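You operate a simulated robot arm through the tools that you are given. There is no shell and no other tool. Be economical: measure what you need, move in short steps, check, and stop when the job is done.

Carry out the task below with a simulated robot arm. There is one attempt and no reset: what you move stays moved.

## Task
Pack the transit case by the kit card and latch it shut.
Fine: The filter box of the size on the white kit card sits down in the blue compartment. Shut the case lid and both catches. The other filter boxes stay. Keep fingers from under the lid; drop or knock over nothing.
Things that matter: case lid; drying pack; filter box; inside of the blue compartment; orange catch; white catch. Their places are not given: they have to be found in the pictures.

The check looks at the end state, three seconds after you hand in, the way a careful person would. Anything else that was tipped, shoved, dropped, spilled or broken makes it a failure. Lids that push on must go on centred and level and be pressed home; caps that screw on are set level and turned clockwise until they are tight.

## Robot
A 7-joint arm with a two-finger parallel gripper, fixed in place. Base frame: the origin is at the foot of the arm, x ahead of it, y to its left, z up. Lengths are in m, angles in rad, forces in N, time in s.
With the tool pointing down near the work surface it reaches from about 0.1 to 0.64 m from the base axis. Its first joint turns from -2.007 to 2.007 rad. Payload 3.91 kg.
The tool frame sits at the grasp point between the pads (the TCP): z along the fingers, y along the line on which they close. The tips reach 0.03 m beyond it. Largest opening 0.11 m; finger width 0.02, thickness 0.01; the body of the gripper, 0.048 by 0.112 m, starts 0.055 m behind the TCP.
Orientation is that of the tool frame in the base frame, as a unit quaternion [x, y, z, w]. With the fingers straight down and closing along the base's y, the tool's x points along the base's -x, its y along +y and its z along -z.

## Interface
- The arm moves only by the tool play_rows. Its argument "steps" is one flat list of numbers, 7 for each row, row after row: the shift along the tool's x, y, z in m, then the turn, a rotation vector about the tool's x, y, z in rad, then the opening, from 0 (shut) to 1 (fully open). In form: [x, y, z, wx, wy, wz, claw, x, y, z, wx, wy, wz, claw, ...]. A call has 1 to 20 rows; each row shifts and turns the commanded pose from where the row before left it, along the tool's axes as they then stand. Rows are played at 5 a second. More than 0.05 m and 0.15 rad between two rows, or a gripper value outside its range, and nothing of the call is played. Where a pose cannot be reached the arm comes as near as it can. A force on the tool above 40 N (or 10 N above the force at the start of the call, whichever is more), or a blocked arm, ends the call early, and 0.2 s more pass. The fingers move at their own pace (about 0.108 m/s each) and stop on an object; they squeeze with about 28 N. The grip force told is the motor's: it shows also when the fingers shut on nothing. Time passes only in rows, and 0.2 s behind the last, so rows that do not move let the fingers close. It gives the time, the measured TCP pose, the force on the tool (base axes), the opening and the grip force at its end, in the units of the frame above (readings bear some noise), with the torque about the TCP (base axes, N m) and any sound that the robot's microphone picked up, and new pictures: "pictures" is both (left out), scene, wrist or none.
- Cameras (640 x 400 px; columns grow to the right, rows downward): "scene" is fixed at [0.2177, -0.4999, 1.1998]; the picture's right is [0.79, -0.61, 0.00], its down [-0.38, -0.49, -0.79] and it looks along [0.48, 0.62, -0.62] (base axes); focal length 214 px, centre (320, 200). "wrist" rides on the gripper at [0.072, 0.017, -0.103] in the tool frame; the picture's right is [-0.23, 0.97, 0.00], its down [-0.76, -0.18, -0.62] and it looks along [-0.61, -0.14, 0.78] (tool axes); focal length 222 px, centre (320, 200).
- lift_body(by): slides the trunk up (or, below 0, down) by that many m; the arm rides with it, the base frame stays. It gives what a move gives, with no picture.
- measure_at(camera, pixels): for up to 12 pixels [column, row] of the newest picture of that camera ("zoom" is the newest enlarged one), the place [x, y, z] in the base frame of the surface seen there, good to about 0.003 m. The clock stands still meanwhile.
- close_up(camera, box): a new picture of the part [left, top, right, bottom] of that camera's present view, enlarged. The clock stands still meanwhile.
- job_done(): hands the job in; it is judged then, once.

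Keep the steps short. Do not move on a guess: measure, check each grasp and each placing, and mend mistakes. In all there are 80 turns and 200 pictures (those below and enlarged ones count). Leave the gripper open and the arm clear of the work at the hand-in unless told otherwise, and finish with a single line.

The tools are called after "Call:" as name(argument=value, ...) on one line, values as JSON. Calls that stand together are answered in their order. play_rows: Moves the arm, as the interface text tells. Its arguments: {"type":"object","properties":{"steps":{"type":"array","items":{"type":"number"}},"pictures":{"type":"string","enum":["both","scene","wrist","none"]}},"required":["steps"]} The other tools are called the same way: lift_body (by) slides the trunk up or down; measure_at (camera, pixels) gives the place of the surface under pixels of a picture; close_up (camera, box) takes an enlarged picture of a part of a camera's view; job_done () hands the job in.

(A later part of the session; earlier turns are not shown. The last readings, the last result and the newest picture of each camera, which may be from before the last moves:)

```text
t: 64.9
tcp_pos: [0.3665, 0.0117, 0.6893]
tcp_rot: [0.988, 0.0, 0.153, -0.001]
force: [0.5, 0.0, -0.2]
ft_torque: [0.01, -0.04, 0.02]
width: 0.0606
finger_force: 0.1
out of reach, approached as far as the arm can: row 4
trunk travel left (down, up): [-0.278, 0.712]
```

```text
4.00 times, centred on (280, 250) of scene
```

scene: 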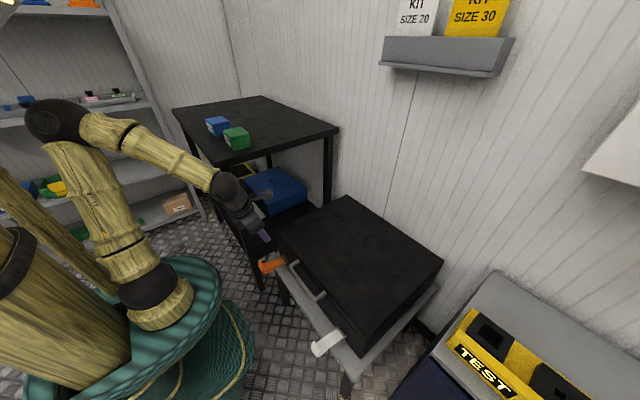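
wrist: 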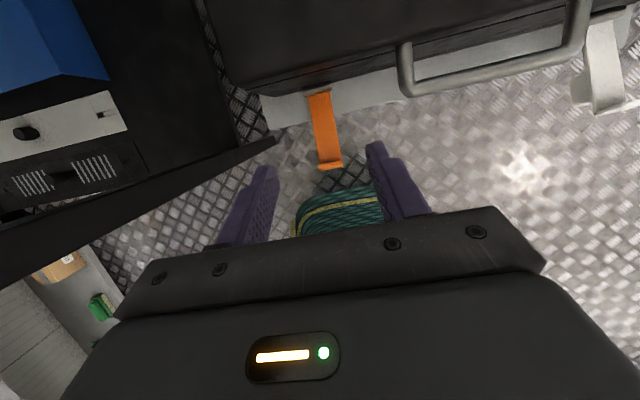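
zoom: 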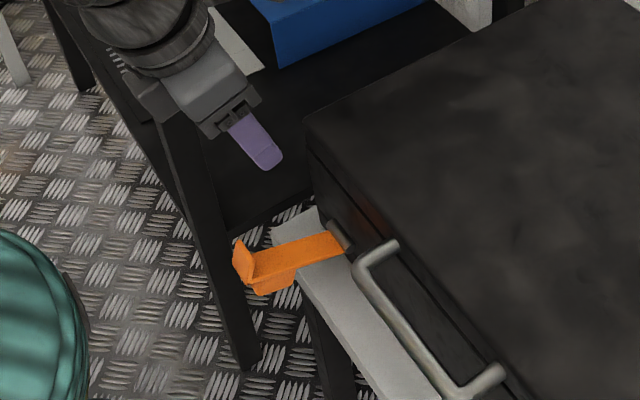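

Call:
measure_at(camera="wrist", pixels=[[310, 100], [332, 97], [316, 130], [336, 128], [320, 155], [340, 152], [330, 165], [326, 140], [598, 60], [610, 95], [410, 85], [300, 93]])

Call:
play_rows(steps=[-0.0089, 0, 0.0287, 0, 0, 0, 0.55, -0.0089, 0, 0.0287, 0, 0, 0, 0.55, -0.0089, 0, 0.0287, 0, 0, 0, 0.55, 0, 0, 0, 0, 0, 0, 0.55], pictures="both")

```text
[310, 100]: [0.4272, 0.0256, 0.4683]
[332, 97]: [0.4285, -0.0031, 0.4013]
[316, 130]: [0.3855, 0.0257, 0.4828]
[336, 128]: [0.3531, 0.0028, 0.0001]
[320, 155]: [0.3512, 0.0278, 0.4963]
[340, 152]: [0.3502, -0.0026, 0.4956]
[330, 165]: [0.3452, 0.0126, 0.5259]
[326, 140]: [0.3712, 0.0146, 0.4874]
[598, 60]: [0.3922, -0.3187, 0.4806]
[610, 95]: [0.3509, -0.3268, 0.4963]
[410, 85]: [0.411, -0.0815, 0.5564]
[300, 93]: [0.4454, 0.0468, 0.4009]
```

```text
t: 65.9
tcp_pos: [0.38, 0.0122, 0.6104]
tcp_rot: [0.988, -0.001, 0.152, 0.0]
force: [0.4, 0.3, 0.3]
ft_torque: [0.02, 0.02, -0.02]
width: 0.0603
finger_force: 0.0
out of reach, approached as far as the arm can: row 2, 3
trunk travel left (down, up): [-0.278, 0.712]
```

scene: 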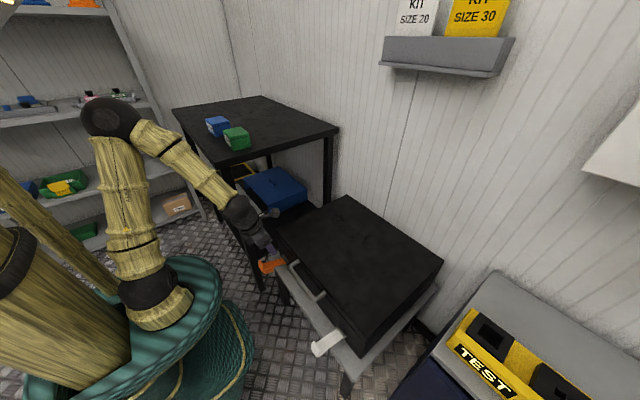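
wrist: 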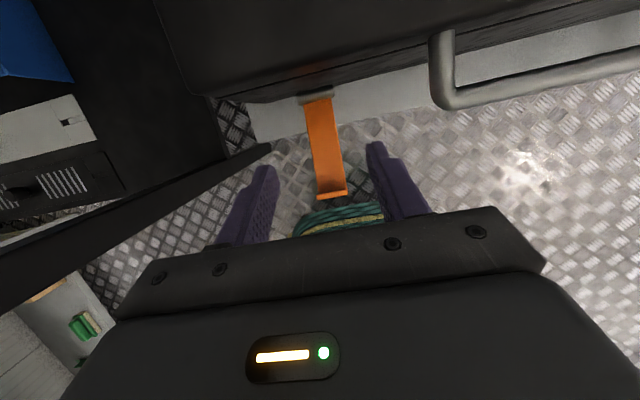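

The orange lever spans y −0.003 to 0.027 (centre 0.012), so I'm centred. The arm is folded near its limit at this trunk height, so I lower with the trunk: 0.10, the open fingers straddling the lever.

Call:
lift_body(by=-0.09)

Call:
play_rows(steps=[-0.01, 0, -0.003, 0, 0, 0, 0.55, 0, 0, 0, 0, 0, 0, 0.55], pictures="both")

Call:
close_up(camera="scene", box=[220, 200, 340, 300])

```text
t: 67.1
tcp_pos: [0.3788, 0.0129, 0.5217]
tcp_rot: [0.988, 0.0, 0.153, -0.001]
force: [-0.2, 0.9, 0.0]
ft_torque: [-0.03, -0.02, 0.01]
width: 0.0604
finger_force: 0.1
trunk travel left (down, up): [-0.188, 0.802]
```

```text
t: 67.7
tcp_pos: [0.3809, 0.0135, 0.5212]
tcp_rot: [0.988, 0.0, 0.153, -0.001]
force: [0.4, -1.0, 0.3]
ft_torque: [-0.02, 0.02, 0.02]
width: 0.0605
finger_force: 0.0
out of reach, approached as far as the arm can: row 1
trunk travel left (down, up): [-0.188, 0.802]
```

scene: 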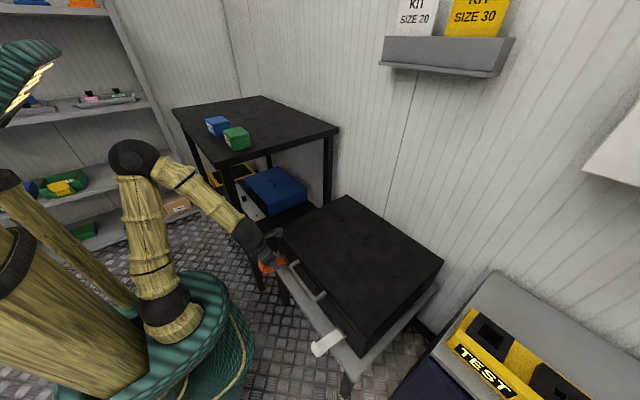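
wrist: 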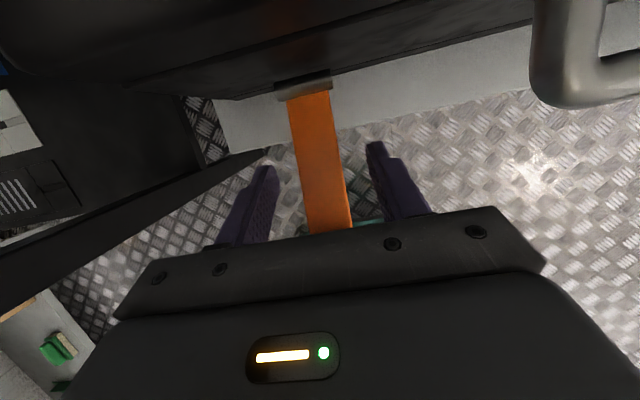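

```text
4.00 times, centred on (280, 250) of scene
```

zoom: 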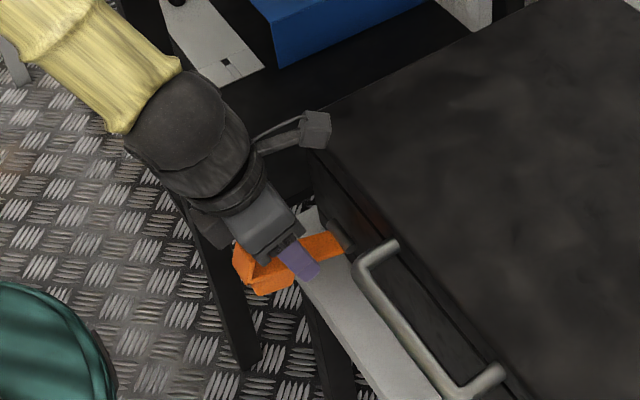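

The fingers straddle the lever at x≈0.388. I lower 0.014 and grip it.

Call:
lift_body(by=-0.014)

Call:
play_rows(steps=[0, 0, 0, 0, 0, 0, 0.35, 0, 0, 0, 0, 0, 0, 0.15, 0, 0, 0, 0, 0, 0, 0.15], pictures="wrist")

Call:
close_up(camera="scene", box=[240, 230, 300, 280])

```text
t: 68.3
tcp_pos: [0.3814, 0.0129, 0.5057]
tcp_rot: [0.988, 0.0, 0.152, 0.0]
force: [0.4, -0.3, -1.0]
ft_torque: [-0.01, -0.02, -0.01]
width: 0.0606
finger_force: 0.2
trunk travel left (down, up): [-0.174, 0.816]
```

```text
t: 69.2
tcp_pos: [0.3808, 0.0152, 0.5079]
tcp_rot: [0.988, 0.0, 0.153, -0.002]
force: [1.5, 21.9, 1.6]
ft_torque: [0.32, -0.16, -0.4]
width: 0.0312
finger_force: 44.4
trunk travel left (down, up): [-0.174, 0.816]
```

wrist: 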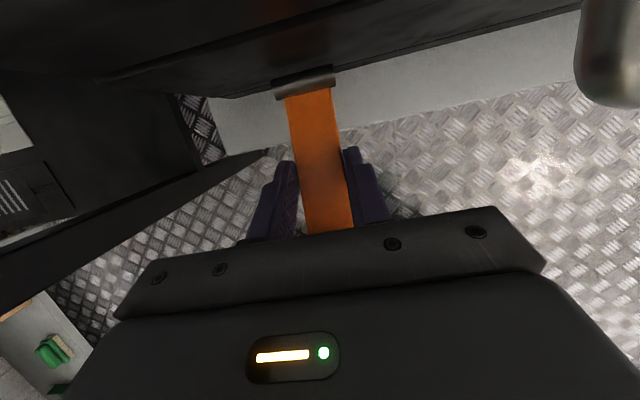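

```text
8.00 times, centred on (270, 255) of scene
```

zoom: 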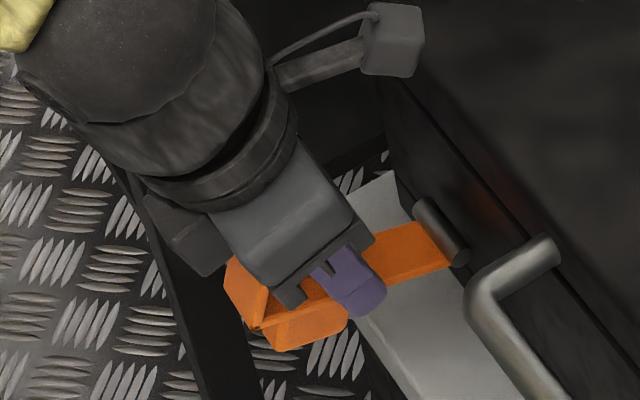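

Gripped, with a 22 N side force showing the lever sits ~3 mm to +y. I shift +0.003 in y and start lifting along the arc.

Call:
play_rows(steps=[0, -0.0015, 0, 0, 0, 0, 0.15, 0, -0.0015, 0, 0, 0, 0, 0.15, 0.0048, 0, -0.0061, 0, 0, 0, 0.15, 0.0048, 0, -0.0061, 0, 0, 0, 0.15], pictures="wrist")

Call:
close_up(camera="scene", box=[240, 230, 300, 280])

```text
t: 70.2
tcp_pos: [0.385, 0.0141, 0.5202]
tcp_rot: [0.989, -0.001, 0.151, 0.001]
force: [-9.3, -7.9, -17.2]
ft_torque: [-0.23, 1.42, 0.0]
width: 0.0315
finger_force: 44.8
trunk travel left (down, up): [-0.174, 0.816]
```

wrist: 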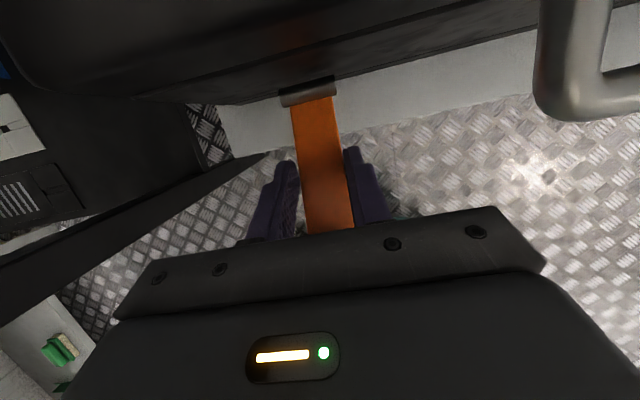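

```text
8.00 times, centred on (270, 255) of scene
```

zoom: 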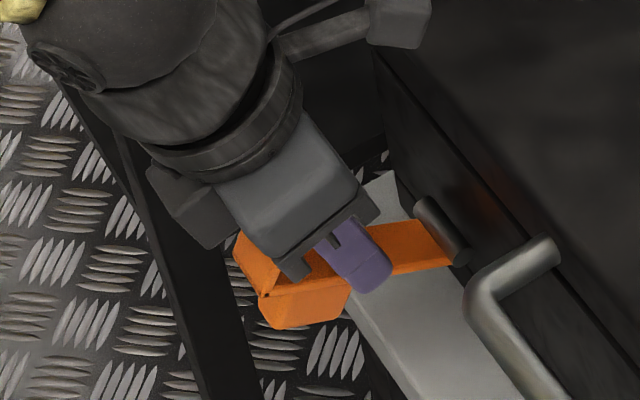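

The lever rises, but the pads resist its turning (1.4 N m), so I'll turn the tool with the lever while following the arc.

Call:
play_rows(steps=[0, 0, 0, 0, -0.1, 0, 0.15, 0.0081, 0, -0.0023, 0, -0.1125, 0, 0.15, 0.0078, 0, -0.0032, 0, -0.1125, 0, 0.15, 0.0073, 0, -0.0041, 0, -0.1125, 0, 0.15], pictures="wrist")

Call:
close_up(camera="scene", box=[240, 220, 300, 270])

```text
t: 71.2
tcp_pos: [0.4082, 0.0142, 0.5338]
tcp_rot: [0.998, 0.0, -0.065, 0.0]
force: [9.0, -2.2, 17.6]
ft_torque: [-0.21, -1.17, 0.0]
width: 0.0316
finger_force: 44.8
trunk travel left (down, up): [-0.174, 0.816]
```

wrist: 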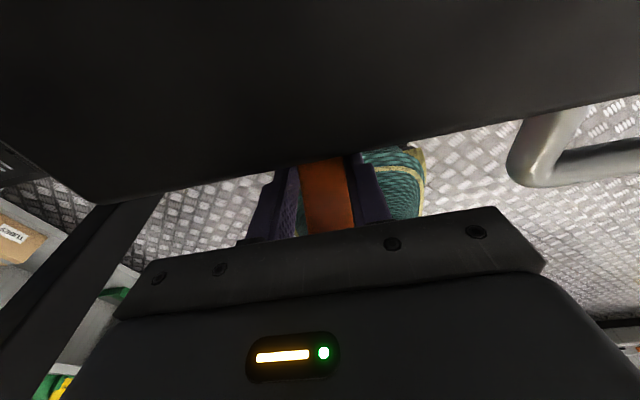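

```text
8.00 times, centred on (270, 245) of scene
```

zoom: 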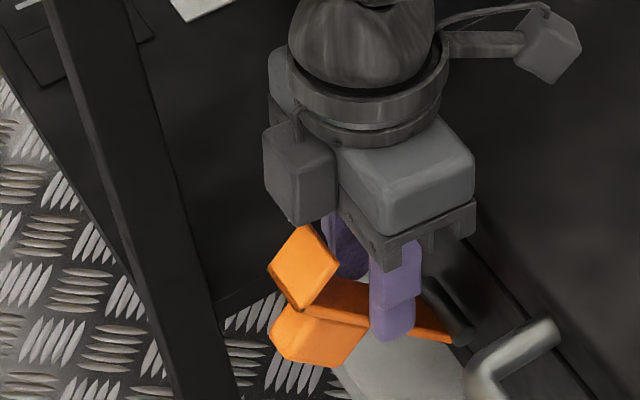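

Call:
measure_at(camera="zoom", pixels=[[320, 295], [345, 300], [430, 330], [440, 325], [300, 265], [315, 335], [330, 350], [455, 340], [540, 25]])

```text
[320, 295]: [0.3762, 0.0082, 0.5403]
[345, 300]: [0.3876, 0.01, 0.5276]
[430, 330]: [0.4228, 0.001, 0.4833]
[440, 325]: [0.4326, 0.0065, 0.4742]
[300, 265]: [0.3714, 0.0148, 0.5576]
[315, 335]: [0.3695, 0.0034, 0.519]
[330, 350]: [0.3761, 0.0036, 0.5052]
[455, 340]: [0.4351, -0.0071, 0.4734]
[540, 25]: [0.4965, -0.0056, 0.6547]
```

The lever is already about 49° up. I continue along the arc with a little more turn (camera keeps clear of the lid).

Call:
play_rows(steps=[0.0082, 0, -0.0041, 0, -0.05, 0, 0.15, 0.008, 0, -0.0046, 0, -0.05, 0, 0.15, 0.0078, 0, -0.0045, 0, -0.05, 0, 0.15], pictures="none")

Call:
close_up(camera="scene", box=[240, 220, 300, 270])

```text
t: 72.0
tcp_pos: [0.4306, 0.0148, 0.5426]
tcp_rot: [0.99, 0.0, -0.142, -0.001]
force: [-15.8, 1.4, 1.0]
ft_torque: [-0.39, -2.26, 0.52]
width: 0.0312
finger_force: 44.7
trunk travel left (down, up): [-0.174, 0.816]
stopped in row 3: the force on the tool passed its limit at 43 N (the readings are from after the stop); the commanded pose is now the measured one
```

```text
8.00 times, centred on (270, 245) of scene
```

zoom: 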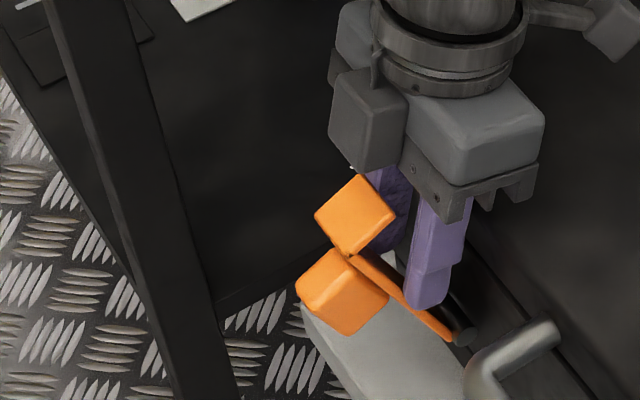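

Call:
measure_at(camera="zoom", pixels=[[365, 262], [355, 215], [440, 325], [400, 285], [330, 290], [430, 300]])

Call:
play_rows(steps=[-0.004, 0, 0, 0, 0, 0, 0.15, 0, 0, 0, 0, 0, 0, 0.4, 0, 0, 0, 0, 0, 0, 0.55], pictures="wrist")

Call:
close_up(camera="scene", box=[240, 220, 300, 270])

```text
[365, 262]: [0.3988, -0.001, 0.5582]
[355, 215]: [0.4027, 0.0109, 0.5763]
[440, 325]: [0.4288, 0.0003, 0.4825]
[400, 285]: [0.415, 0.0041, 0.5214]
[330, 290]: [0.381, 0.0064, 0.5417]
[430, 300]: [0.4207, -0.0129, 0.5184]
```

```text
t: 72.8
tcp_pos: [0.4277, 0.013, 0.5421]
tcp_rot: [0.99, 0.0, -0.144, -0.001]
force: [-0.5, 0.1, -0.3]
ft_torque: [0.0, 0.03, -0.01]
width: 0.0606
finger_force: 0.0
trunk travel left (down, up): [-0.174, 0.816]
```

wrist: 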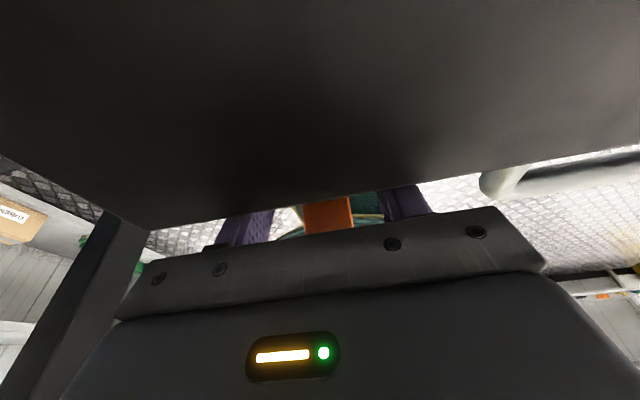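

```text
8.00 times, centred on (270, 245) of scene
```

zoom: 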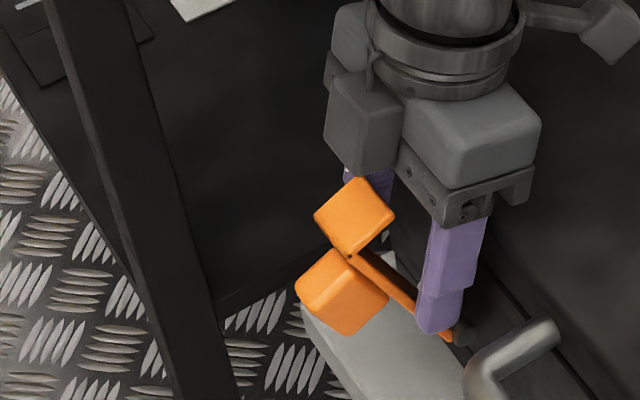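

The lever stays by itself at ~66°. I rise clear with the trunk, shut the fingers, and go to the outer (−x) side to push it upright.

Call:
lift_body(by=0.11)

Call:
play_rows(steps=[-0.0287, 0, 0.0086, 0, 0, 0, 0, -0.0287, 0, 0.0086, 0, 0, 0, 0, -0.0287, 0, 0.0086, 0, 0, 0, 0, 0, 0, 0, 0, 0, 0, 0], pictures="both")

Call:
close_up(camera="scene", box=[240, 200, 320, 280])

```text
t: 74.2
tcp_pos: [0.4277, 0.0149, 0.6519]
tcp_rot: [0.99, 0.0, -0.143, -0.001]
force: [-0.2, 0.1, -0.2]
ft_torque: [0.0, -0.03, 0.03]
width: 0.0608
finger_force: 0.1
trunk travel left (down, up): [-0.284, 0.706]
```

```text
t: 75.2
tcp_pos: [0.3345, 0.0136, 0.6541]
tcp_rot: [0.99, 0.0, -0.143, -0.001]
force: [0.0, -0.2, -0.1]
ft_torque: [0.01, 0.01, -0.03]
width: 0.0
finger_force: 28.1
trunk travel left (down, up): [-0.284, 0.706]
```

scene: 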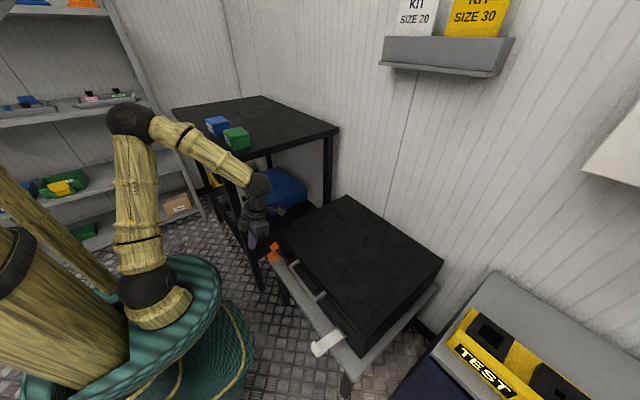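
wrist: 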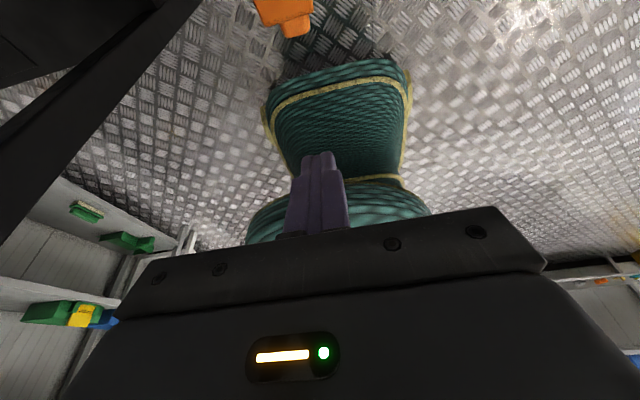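

```text
5.00 times, centred on (280, 240) of scene
```

zoom: 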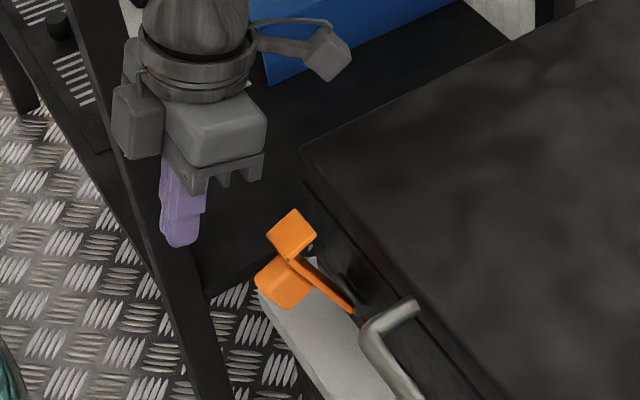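

In place at x 0.334. I straighten the tool a little and lower 0.095, outside the lever.

Call:
play_rows(steps=[0, 0, 0, 0, 0.14, 0, 0, 0, 0, 0, 0, 0, 0, 0], pictures="none")

Call:
lift_body(by=-0.095)

Call:
close_up(camera="scene", box=[240, 210, 310, 280])

```text
t: 75.8
tcp_pos: [0.3361, 0.0126, 0.6539]
tcp_rot: [0.997, 0.0, -0.072, -0.001]
force: [-0.3, 0.5, 0.1]
ft_torque: [0.05, -0.02, 0.0]
width: 0.0
finger_force: 27.5
trunk travel left (down, up): [-0.284, 0.706]
```

```text
t: 77.1
tcp_pos: [0.3367, 0.0137, 0.5594]
tcp_rot: [0.997, 0.0, -0.073, -0.001]
force: [-0.1, 0.6, 0.6]
ft_torque: [-0.02, -0.02, -0.02]
width: 0.0001
finger_force: 28.0
trunk travel left (down, up): [-0.189, 0.801]
```

```text
5.71 times, centred on (275, 245) of scene
```

zoom: 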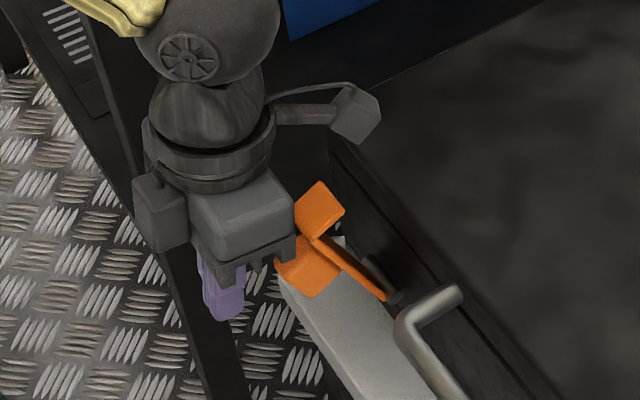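

Now I push +x in small rows until the catch closes; the force limit guards it.

Call:
play_rows(steps=[0.0119, 0, -0.0017, 0, 0, 0, 0, 0.0119, 0, -0.0017, 0, 0, 0, 0, 0.0079, 0, -0.0012, 0, 0, 0, 0, 0.0079, 0, -0.0012, 0, 0, 0, 0, 0.0079, 0, -0.0012, 0, 0, 0, 0], pictures="none")

Call:
close_up(camera="scene", box=[240, 210, 310, 280])

```text
t: 78.3
tcp_pos: [0.3834, 0.011, 0.5597]
tcp_rot: [0.997, 0.0, -0.072, -0.001]
force: [-5.6, -0.8, 10.0]
ft_torque: [-0.12, -0.06, 0.0]
width: 0.0002
finger_force: 27.8
trunk travel left (down, up): [-0.189, 0.801]
```

```text
5.71 times, centred on (275, 245) of scene
```

zoom: 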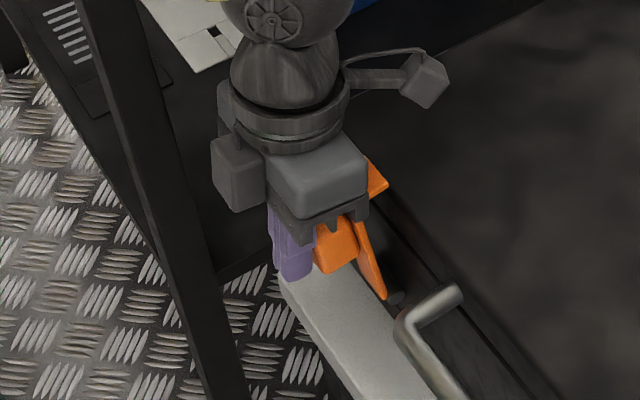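

It swings up (10 N upward from rubbing). I keep pushing while rising slightly.

Call:
play_rows(steps=[0.0073, 0, -0.0052, 0, 0, 0, 0, 0.0073, 0, -0.0052, 0, 0, 0, 0, 0.0079, 0, -0.0012, 0, 0, 0, 0, 0.0079, 0, -0.0012, 0, 0, 0, 0], pictures="wrist")

Call:
close_up(camera="scene", box=[240, 210, 310, 280])

```text
t: 79.1
tcp_pos: [0.3961, 0.0142, 0.5655]
tcp_rot: [0.996, -0.001, -0.085, -0.003]
force: [-18.8, -1.7, 1.0]
ft_torque: [0.07, 0.15, 0.05]
width: 0.0002
finger_force: 27.4
trunk travel left (down, up): [-0.189, 0.801]
stopped in row 3: the force on the tool passed its limit at 48 N (the readings are from after the stop); the commanded pose is now the measured one
```

wrist: 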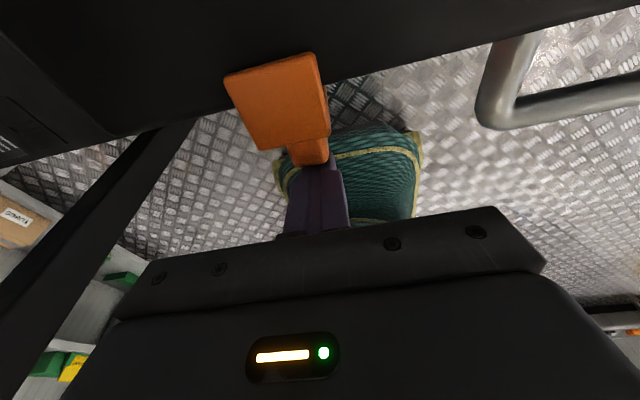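

```text
5.71 times, centred on (275, 245) of scene
```

zoom: 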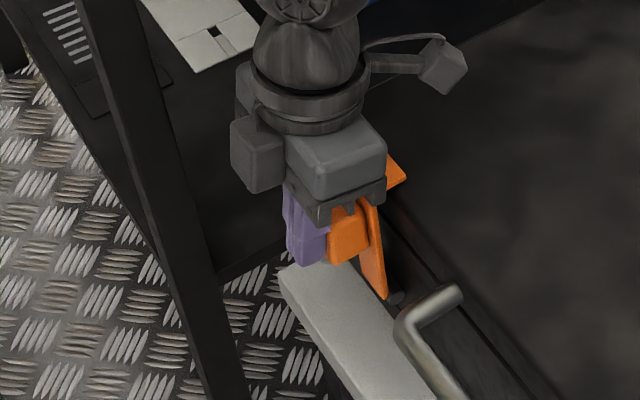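

48 N stop. I back off to see the catch.

Call:
play_rows(steps=[-0.03, 0, 0.004, 0, 0, 0, 0, -0.03, 0, 0.004, 0, 0, 0, 0, 0, 0, 0, 0, 0, 0, 0], pictures="both")

Call:
close_up(camera="scene", box=[250, 220, 310, 280])

Call:
close_up(camera="wrist", box=[180, 0, 500, 200])

```text
t: 79.9
tcp_pos: [0.339, 0.0124, 0.568]
tcp_rot: [0.997, -0.001, -0.083, -0.002]
force: [0.0, -0.9, 0.7]
ft_torque: [-0.01, 0.01, 0.0]
width: 0.0
finger_force: 28.5
trunk travel left (down, up): [-0.189, 0.801]
```

scene: 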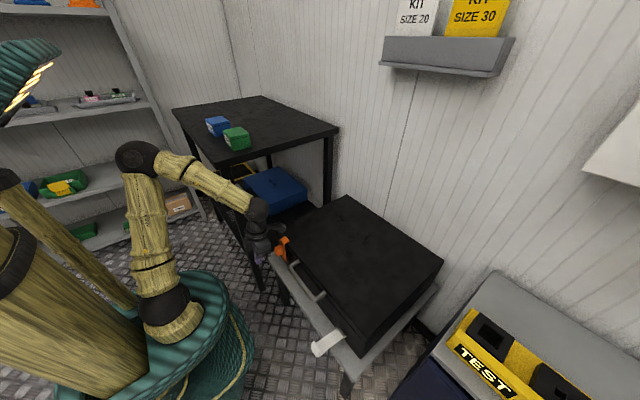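
wrist: 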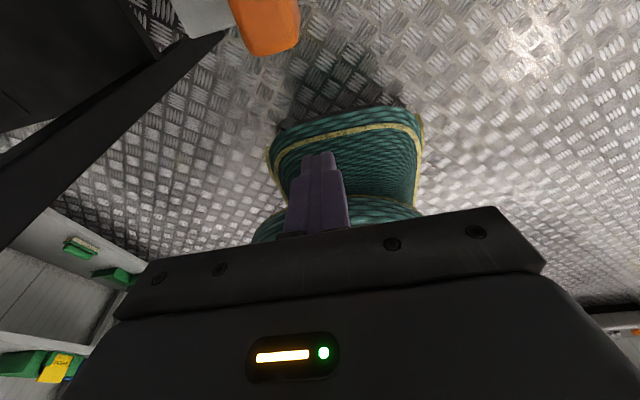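

```text
6.67 times, centred on (280, 250) of scene
```

zoom: 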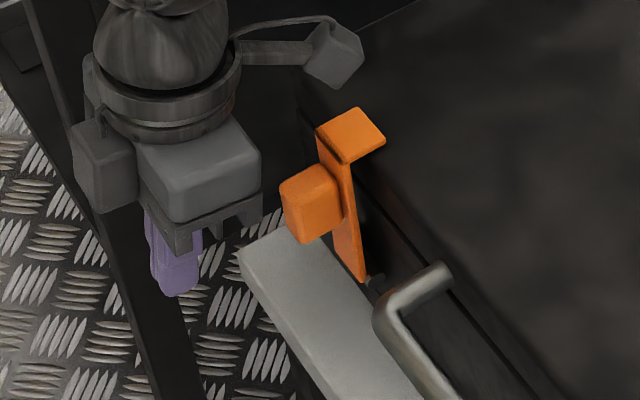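

```text
2.00 times, centred on (340, 100) of wrist
```

zoom: 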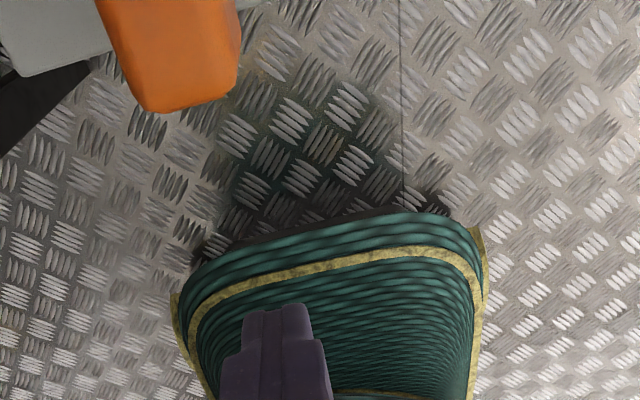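

Call:
measure_at(camera="scene", pixels=[[285, 239], [288, 241], [284, 246], [284, 253], [285, 259], [280, 251], [282, 237], [292, 240]])

Call:
close_up(camera="scene", box=[270, 230, 300, 265])

```text
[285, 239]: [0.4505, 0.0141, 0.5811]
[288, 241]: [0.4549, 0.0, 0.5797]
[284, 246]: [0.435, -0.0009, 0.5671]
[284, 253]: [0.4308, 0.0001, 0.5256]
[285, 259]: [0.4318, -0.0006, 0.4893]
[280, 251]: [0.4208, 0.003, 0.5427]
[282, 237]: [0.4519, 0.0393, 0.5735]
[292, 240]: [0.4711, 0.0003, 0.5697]
```

```text
11.43 times, centred on (285, 248) of scene
```

zoom: 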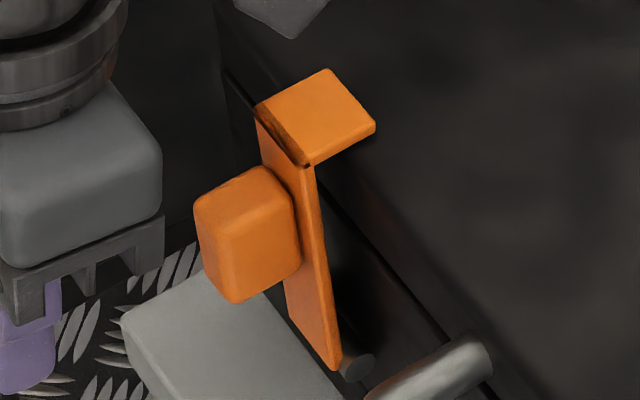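

The lever stands vertical (x 0.431–0.435), its hook flat over the lid at z 0.58: closed. Now the white catch: raise, open, go across to y≈−0.325 and lean to 0.3 rad.

Call:
lift_body(by=0.1)

Call:
play_rows(steps=[0.0045, 0.0425, 0, 0, 0.058, 0, 0.55, 0.0045, 0.0425, 0, 0, 0.058, 0, 0.55, 0.0045, 0.0425, 0, 0, 0.058, 0, 0.55, 0.0045, 0.0425, 0, 0, 0.058, 0, 0.55, 0.0045, 0.0425, 0, 0, 0.058, 0, 0.55, 0.0045, 0.0425, 0, 0, 0.058, 0, 0.55, 0.0045, 0.0425, 0, 0, 0.058, 0, 0.55, 0.0045, 0.0425, 0, 0, 0.058, 0, 0.55, 0, 0, 0, 0, 0, 0, 0.55], pictures="both")

```text
t: 81.2
tcp_pos: [0.3379, 0.0129, 0.6689]
tcp_rot: [0.997, 0.0, -0.082, -0.003]
force: [-0.1, 0.1, 0.2]
ft_torque: [-0.01, -0.02, 0.01]
width: 0.0
finger_force: 28.0
trunk travel left (down, up): [-0.289, 0.701]
```

```text
t: 83.2
tcp_pos: [0.3732, -0.3321, 0.6685]
tcp_rot: [0.989, 0.0, 0.149, -0.003]
force: [-0.5, 0.4, 0.5]
ft_torque: [-0.02, 0.01, 0.02]
width: 0.0602
finger_force: 0.1
trunk travel left (down, up): [-0.289, 0.701]
```

scene: 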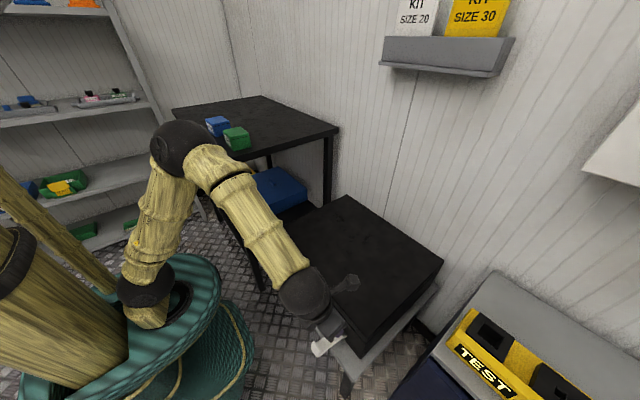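
wrist: 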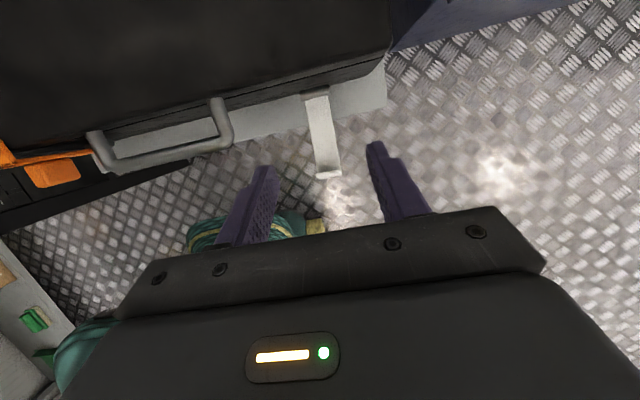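

Call:
measure_at(camera="wrist", pixels=[[308, 105], [326, 102], [312, 130], [332, 127], [317, 160], [338, 157], [328, 175], [324, 140], [318, 96]])

Call:
lift_body(by=-0.11)

Call:
play_rows(steps=[0, 0, 0, 0, 0, 0, 0.55], pictures="wrist")

```text
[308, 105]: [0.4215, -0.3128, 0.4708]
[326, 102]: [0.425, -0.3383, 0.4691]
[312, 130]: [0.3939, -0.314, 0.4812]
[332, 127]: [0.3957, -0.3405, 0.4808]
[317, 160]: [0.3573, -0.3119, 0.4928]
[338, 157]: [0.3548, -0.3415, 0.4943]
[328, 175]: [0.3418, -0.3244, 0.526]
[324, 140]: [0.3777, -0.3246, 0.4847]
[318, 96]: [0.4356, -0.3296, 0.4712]
```

```text
t: 84.6
tcp_pos: [0.3724, -0.3322, 0.5591]
tcp_rot: [0.989, -0.002, 0.15, -0.002]
force: [0.6, 0.2, -0.3]
ft_torque: [0.04, 0.0, -0.02]
width: 0.0604
finger_force: 0.1
trunk travel left (down, up): [-0.179, 0.811]
```

```text
t: 85.0
tcp_pos: [0.372, -0.331, 0.5591]
tcp_rot: [0.989, -0.002, 0.149, -0.002]
force: [0.2, -0.3, -0.6]
ft_torque: [-0.02, -0.03, 0.01]
width: 0.0604
finger_force: 0.0
trunk travel left (down, up): [-0.179, 0.811]
```

wrist: 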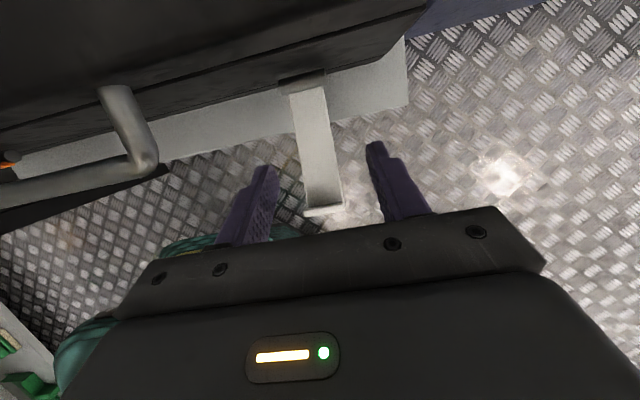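

The white lever is centred at y≈−0.327. I shift +0.004 in y, lower 0.052, and grip.

Call:
play_rows(steps=[0, -0.0045, 0, 0, 0, 0, 0.55], pictures="none")

Call:
lift_body(by=-0.052)

Call:
play_rows(steps=[0, 0, 0, 0, 0, 0, 0.35, 0, 0, 0, 0, 0, 0, 0.2, 0, 0, 0, 0, 0, 0, 0.2], pictures="both")

Call:
close_up(camera="scene", box=[290, 300, 370, 370])

```text
t: 85.4
tcp_pos: [0.3726, -0.3289, 0.5576]
tcp_rot: [0.989, -0.002, 0.15, -0.002]
force: [-0.3, 0.0, 0.0]
ft_torque: [0.01, -0.02, 0.02]
width: 0.0604
finger_force: 0.1
trunk travel left (down, up): [-0.179, 0.811]
```

```text
t: 86.3
tcp_pos: [0.3724, -0.3278, 0.507]
tcp_rot: [0.989, -0.001, 0.15, -0.002]
force: [0.8, 0.6, 0.2]
ft_torque: [-0.03, 0.01, 0.02]
width: 0.0603
finger_force: 0.0
trunk travel left (down, up): [-0.127, 0.863]
```

```text
t: 87.2
tcp_pos: [0.3725, -0.3249, 0.5062]
tcp_rot: [0.989, -0.001, 0.149, -0.004]
force: [-3.3, 21.3, 1.0]
ft_torque: [-0.05, 0.19, -0.8]
width: 0.0307
finger_force: 45.2
trunk travel left (down, up): [-0.127, 0.863]
```

scene: 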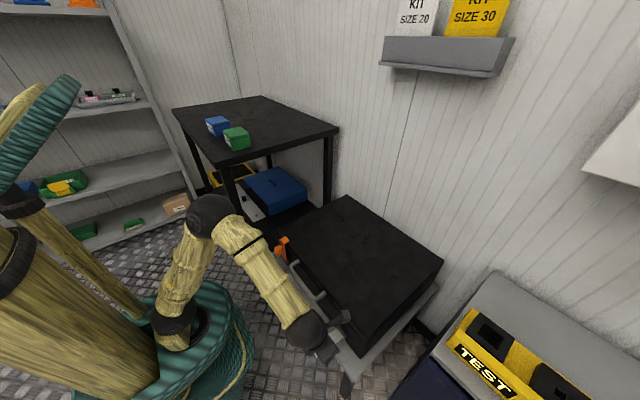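
wrist: 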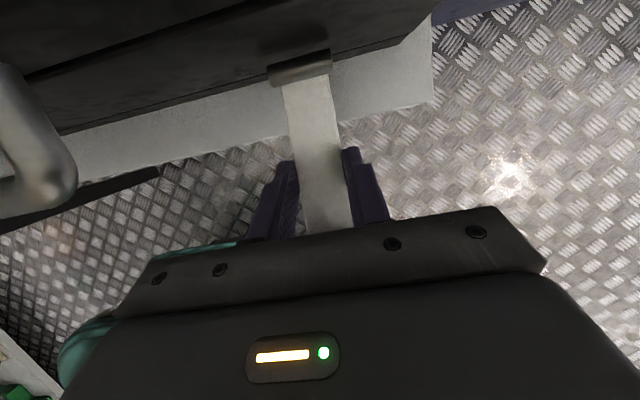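

```text
5.71 times, centred on (330, 335) of scene
```

zoom: 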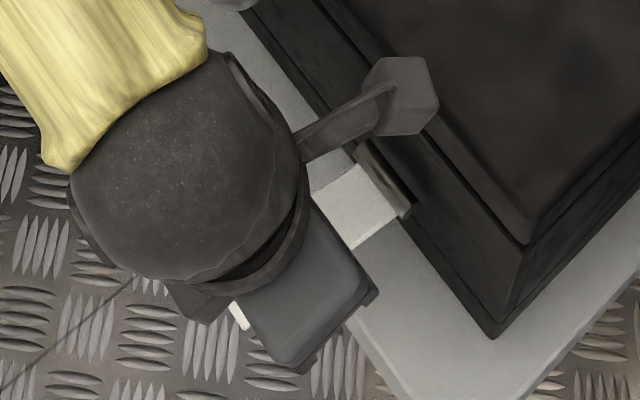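

Gripped; shift +0.003 in y to relax the side force, then lift along the arc while turning the tool.

Call:
play_rows(steps=[0, -0.0015, 0, 0, 0, 0, 0.15, 0, -0.0015, 0, 0, 0, 0, 0.15, 0.008, 0, -0.0067, 0, -0.085, 0, 0.15, 0.0073, 0, -0.0074, 0, -0.085, 0, 0.15, 0.0087, 0, -0.0059, 0, -0.085, 0, 0.15, 0.0081, 0, -0.0066, 0, -0.085, 0, 0.15], pictures="both")

Call:
close_up(camera="scene", box=[290, 290, 370, 360])

```text
t: 88.5
tcp_pos: [0.3984, -0.3238, 0.5381]
tcp_rot: [1.0, -0.002, -0.02, -0.002]
force: [-9.0, -15.0, -15.9]
ft_torque: [-0.62, 1.25, -0.13]
width: 0.0311
finger_force: 45.4
trunk travel left (down, up): [-0.127, 0.863]
```

scene: 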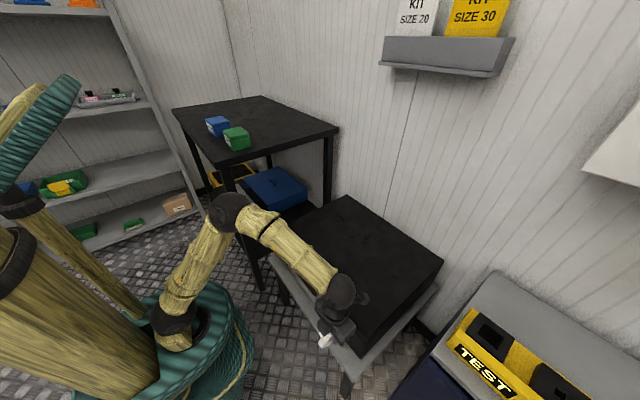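
wrist: 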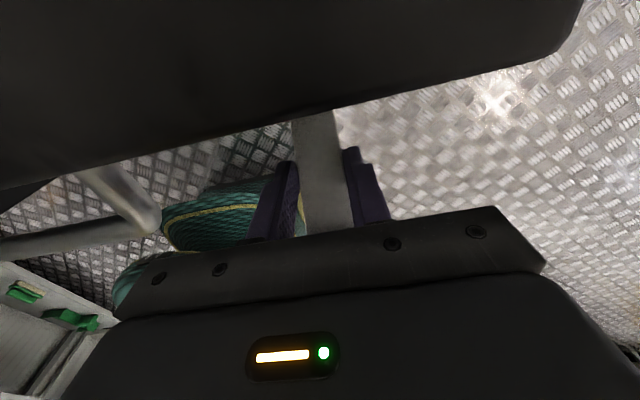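

```text
5.71 times, centred on (330, 325) of scene
```

zoom: 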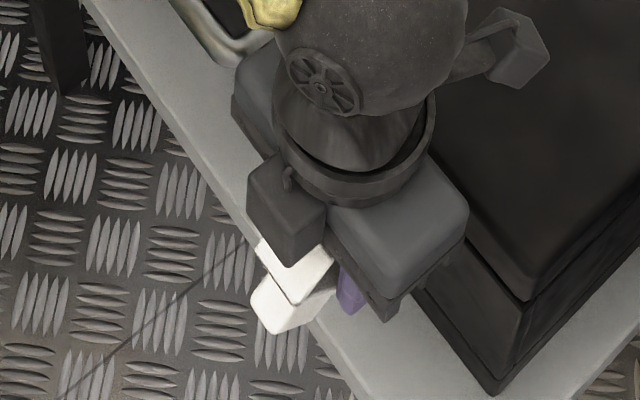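

Going well. Next section of the arc, to roughly 65° up.

Call:
play_rows(steps=[0, 0.0015, 0, 0, -0.06, 0, 0.15, 0.0098, 0, -0.0054, 0, -0.085, 0, 0.15, 0.0093, 0, -0.0062, 0, -0.085, 0, 0.15], pictures="wrist")

Call:
close_up(camera="scene", box=[290, 290, 370, 360])

```text
t: 89.3
tcp_pos: [0.4183, -0.3252, 0.5444]
tcp_rot: [0.991, -0.002, -0.137, -0.004]
force: [-13.7, -13.8, -13.5]
ft_torque: [-0.75, 1.28, -0.05]
width: 0.0316
finger_force: 45.1
trunk travel left (down, up): [-0.127, 0.863]
```

wrist: 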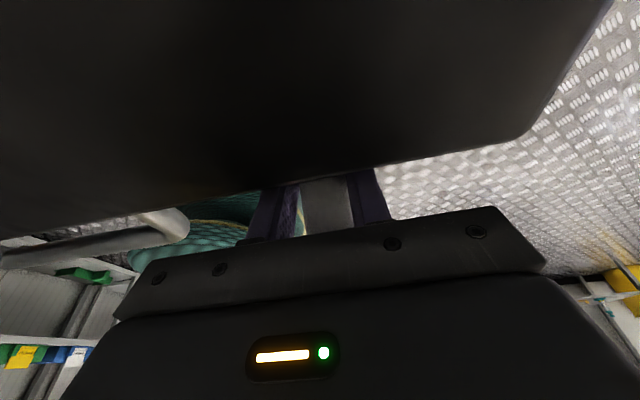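

```text
5.71 times, centred on (330, 325) of scene
```

zoom: 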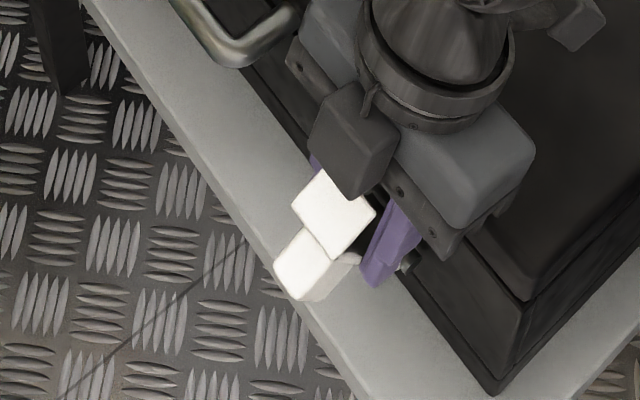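

About 60° up. I release, rise, and go round to the outer side as before.

Call:
play_rows(steps=[0, 0, 0, 0, 0, 0, 0.4, 0, 0, 0, 0, 0, 0, 0.55], pictures="none")

Call:
lift_body(by=0.11)

Call:
play_rows(steps=[-0.0287, 0, 0.0086, 0, 0, 0, 0, -0.0287, 0, 0.0086, 0, 0, 0, 0, -0.0287, 0, 0.0086, 0, 0, 0, 0, 0, 0, 0, 0, 0.14, 0, 0, 0, 0, 0, 0, 0, 0, 0], pictures="scene")

Call:
close_up(camera="scene", box=[290, 280, 370, 360])

```text
t: 90.0
tcp_pos: [0.421, -0.3232, 0.546]
tcp_rot: [0.991, 0.0, -0.134, -0.003]
force: [-0.7, -0.6, -0.5]
ft_torque: [-0.01, -0.02, -0.02]
width: 0.0605
finger_force: 0.0
trunk travel left (down, up): [-0.127, 0.863]
```

```text
t: 91.4
tcp_pos: [0.4205, -0.3244, 0.6569]
tcp_rot: [0.991, 0.001, -0.134, -0.002]
force: [-0.6, -0.8, -0.5]
ft_torque: [-0.02, 0.03, 0.0]
width: 0.0605
finger_force: 0.1
trunk travel left (down, up): [-0.237, 0.753]
```

```text
t: 92.6
tcp_pos: [0.3288, -0.3241, 0.6553]
tcp_rot: [0.998, -0.001, -0.064, -0.002]
force: [0.4, 0.0, -0.3]
ft_torque: [0.0, -0.04, -0.02]
width: 0.0
finger_force: 28.5
trunk travel left (down, up): [-0.237, 0.753]
```

scene: 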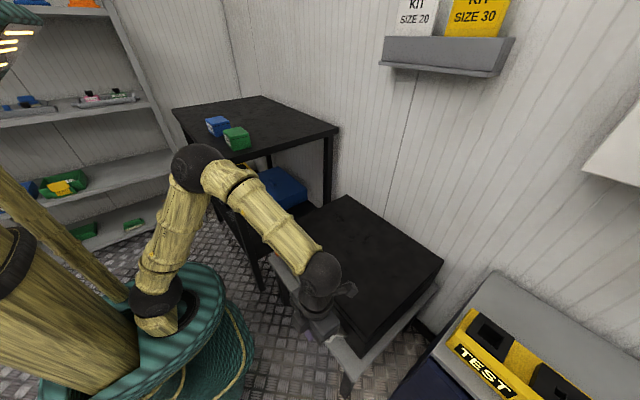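

```text
5.00 times, centred on (330, 320) of scene
```

zoom: 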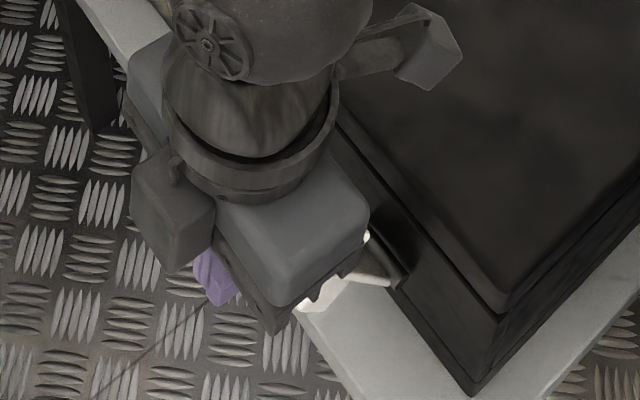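

The lever held. Lower 0.095 and push +x like before.

Call:
lift_body(by=-0.095)

Call:
play_rows(steps=[0.0119, 0, -0.0017, 0, 0, 0, 0, 0.0119, 0, -0.0017, 0, 0, 0, 0, 0.0079, 0, -0.0012, 0, 0, 0, 0, 0.0079, 0, -0.0012, 0, 0, 0, 0, 0.0079, 0, -0.0012, 0, 0, 0, 0], pictures="wrist")

Call:
close_up(camera="scene", box=[290, 280, 370, 360])

```text
t: 93.9
tcp_pos: [0.3303, -0.324, 0.5598]
tcp_rot: [0.998, 0.0, -0.066, -0.003]
force: [0.1, -0.1, 0.7]
ft_torque: [0.02, 0.01, -0.01]
width: 0.0
finger_force: 28.0
trunk travel left (down, up): [-0.142, 0.848]
```

```text
t: 95.1
tcp_pos: [0.3763, -0.3236, 0.5616]
tcp_rot: [0.998, 0.0, -0.065, -0.003]
force: [-0.1, -0.4, 0.3]
ft_torque: [-0.01, -0.03, -0.05]
width: 0.0
finger_force: 27.7
trunk travel left (down, up): [-0.142, 0.848]
```

wrist: 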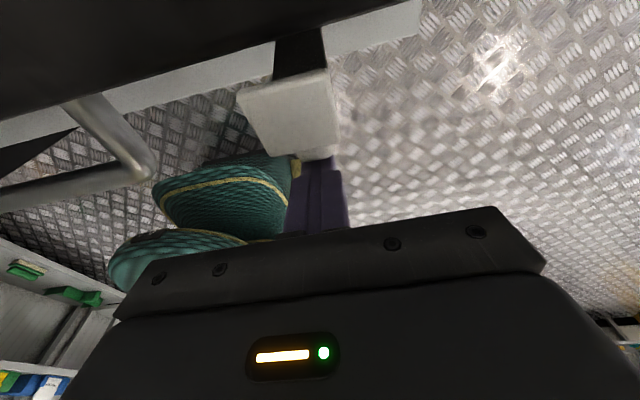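

```text
5.00 times, centred on (330, 320) of scene
```

zoom: 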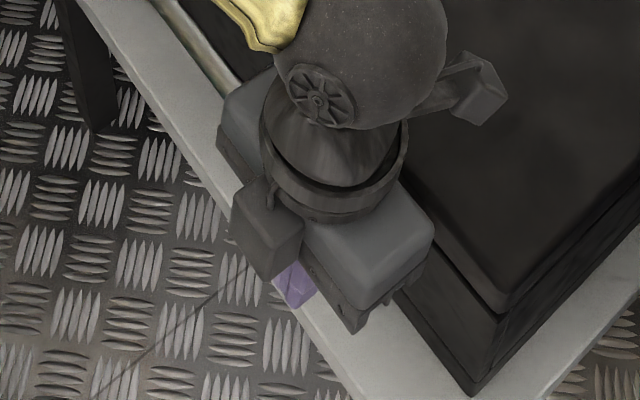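

It is being pushed up, hook toward the lid. Continue.

Call:
play_rows(steps=[0.0073, 0, -0.0052, 0, 0, 0, 0, 0.0073, 0, -0.0052, 0, 0, 0, 0, 0.0079, 0, -0.0012, 0, 0, 0, 0, 0.0079, 0, -0.0012, 0, 0, 0, 0, 0.0079, 0, -0.0012, 0, 0, 0, 0], pictures="wrist")

```text
t: 96.0
tcp_pos: [0.3954, -0.325, 0.5688]
tcp_rot: [0.997, -0.005, -0.074, -0.006]
force: [-17.0, 4.0, 2.5]
ft_torque: [0.22, 0.18, 0.01]
width: 0.0002
finger_force: 27.9
trunk travel left (down, up): [-0.142, 0.848]
stopped in row 4: the force on the tool passed its limit at 47 N (the readings are from after the stop); the commanded pose is now the measured one
```

wrist: 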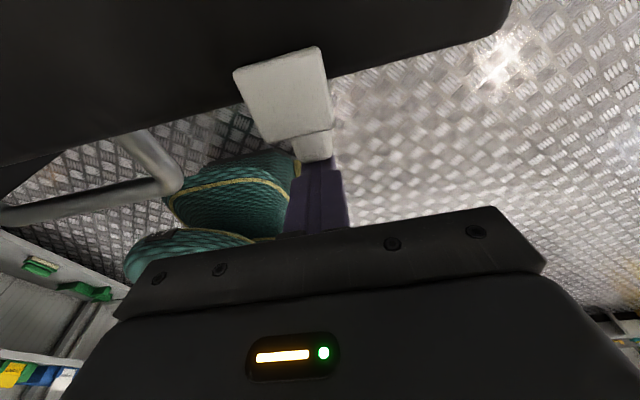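

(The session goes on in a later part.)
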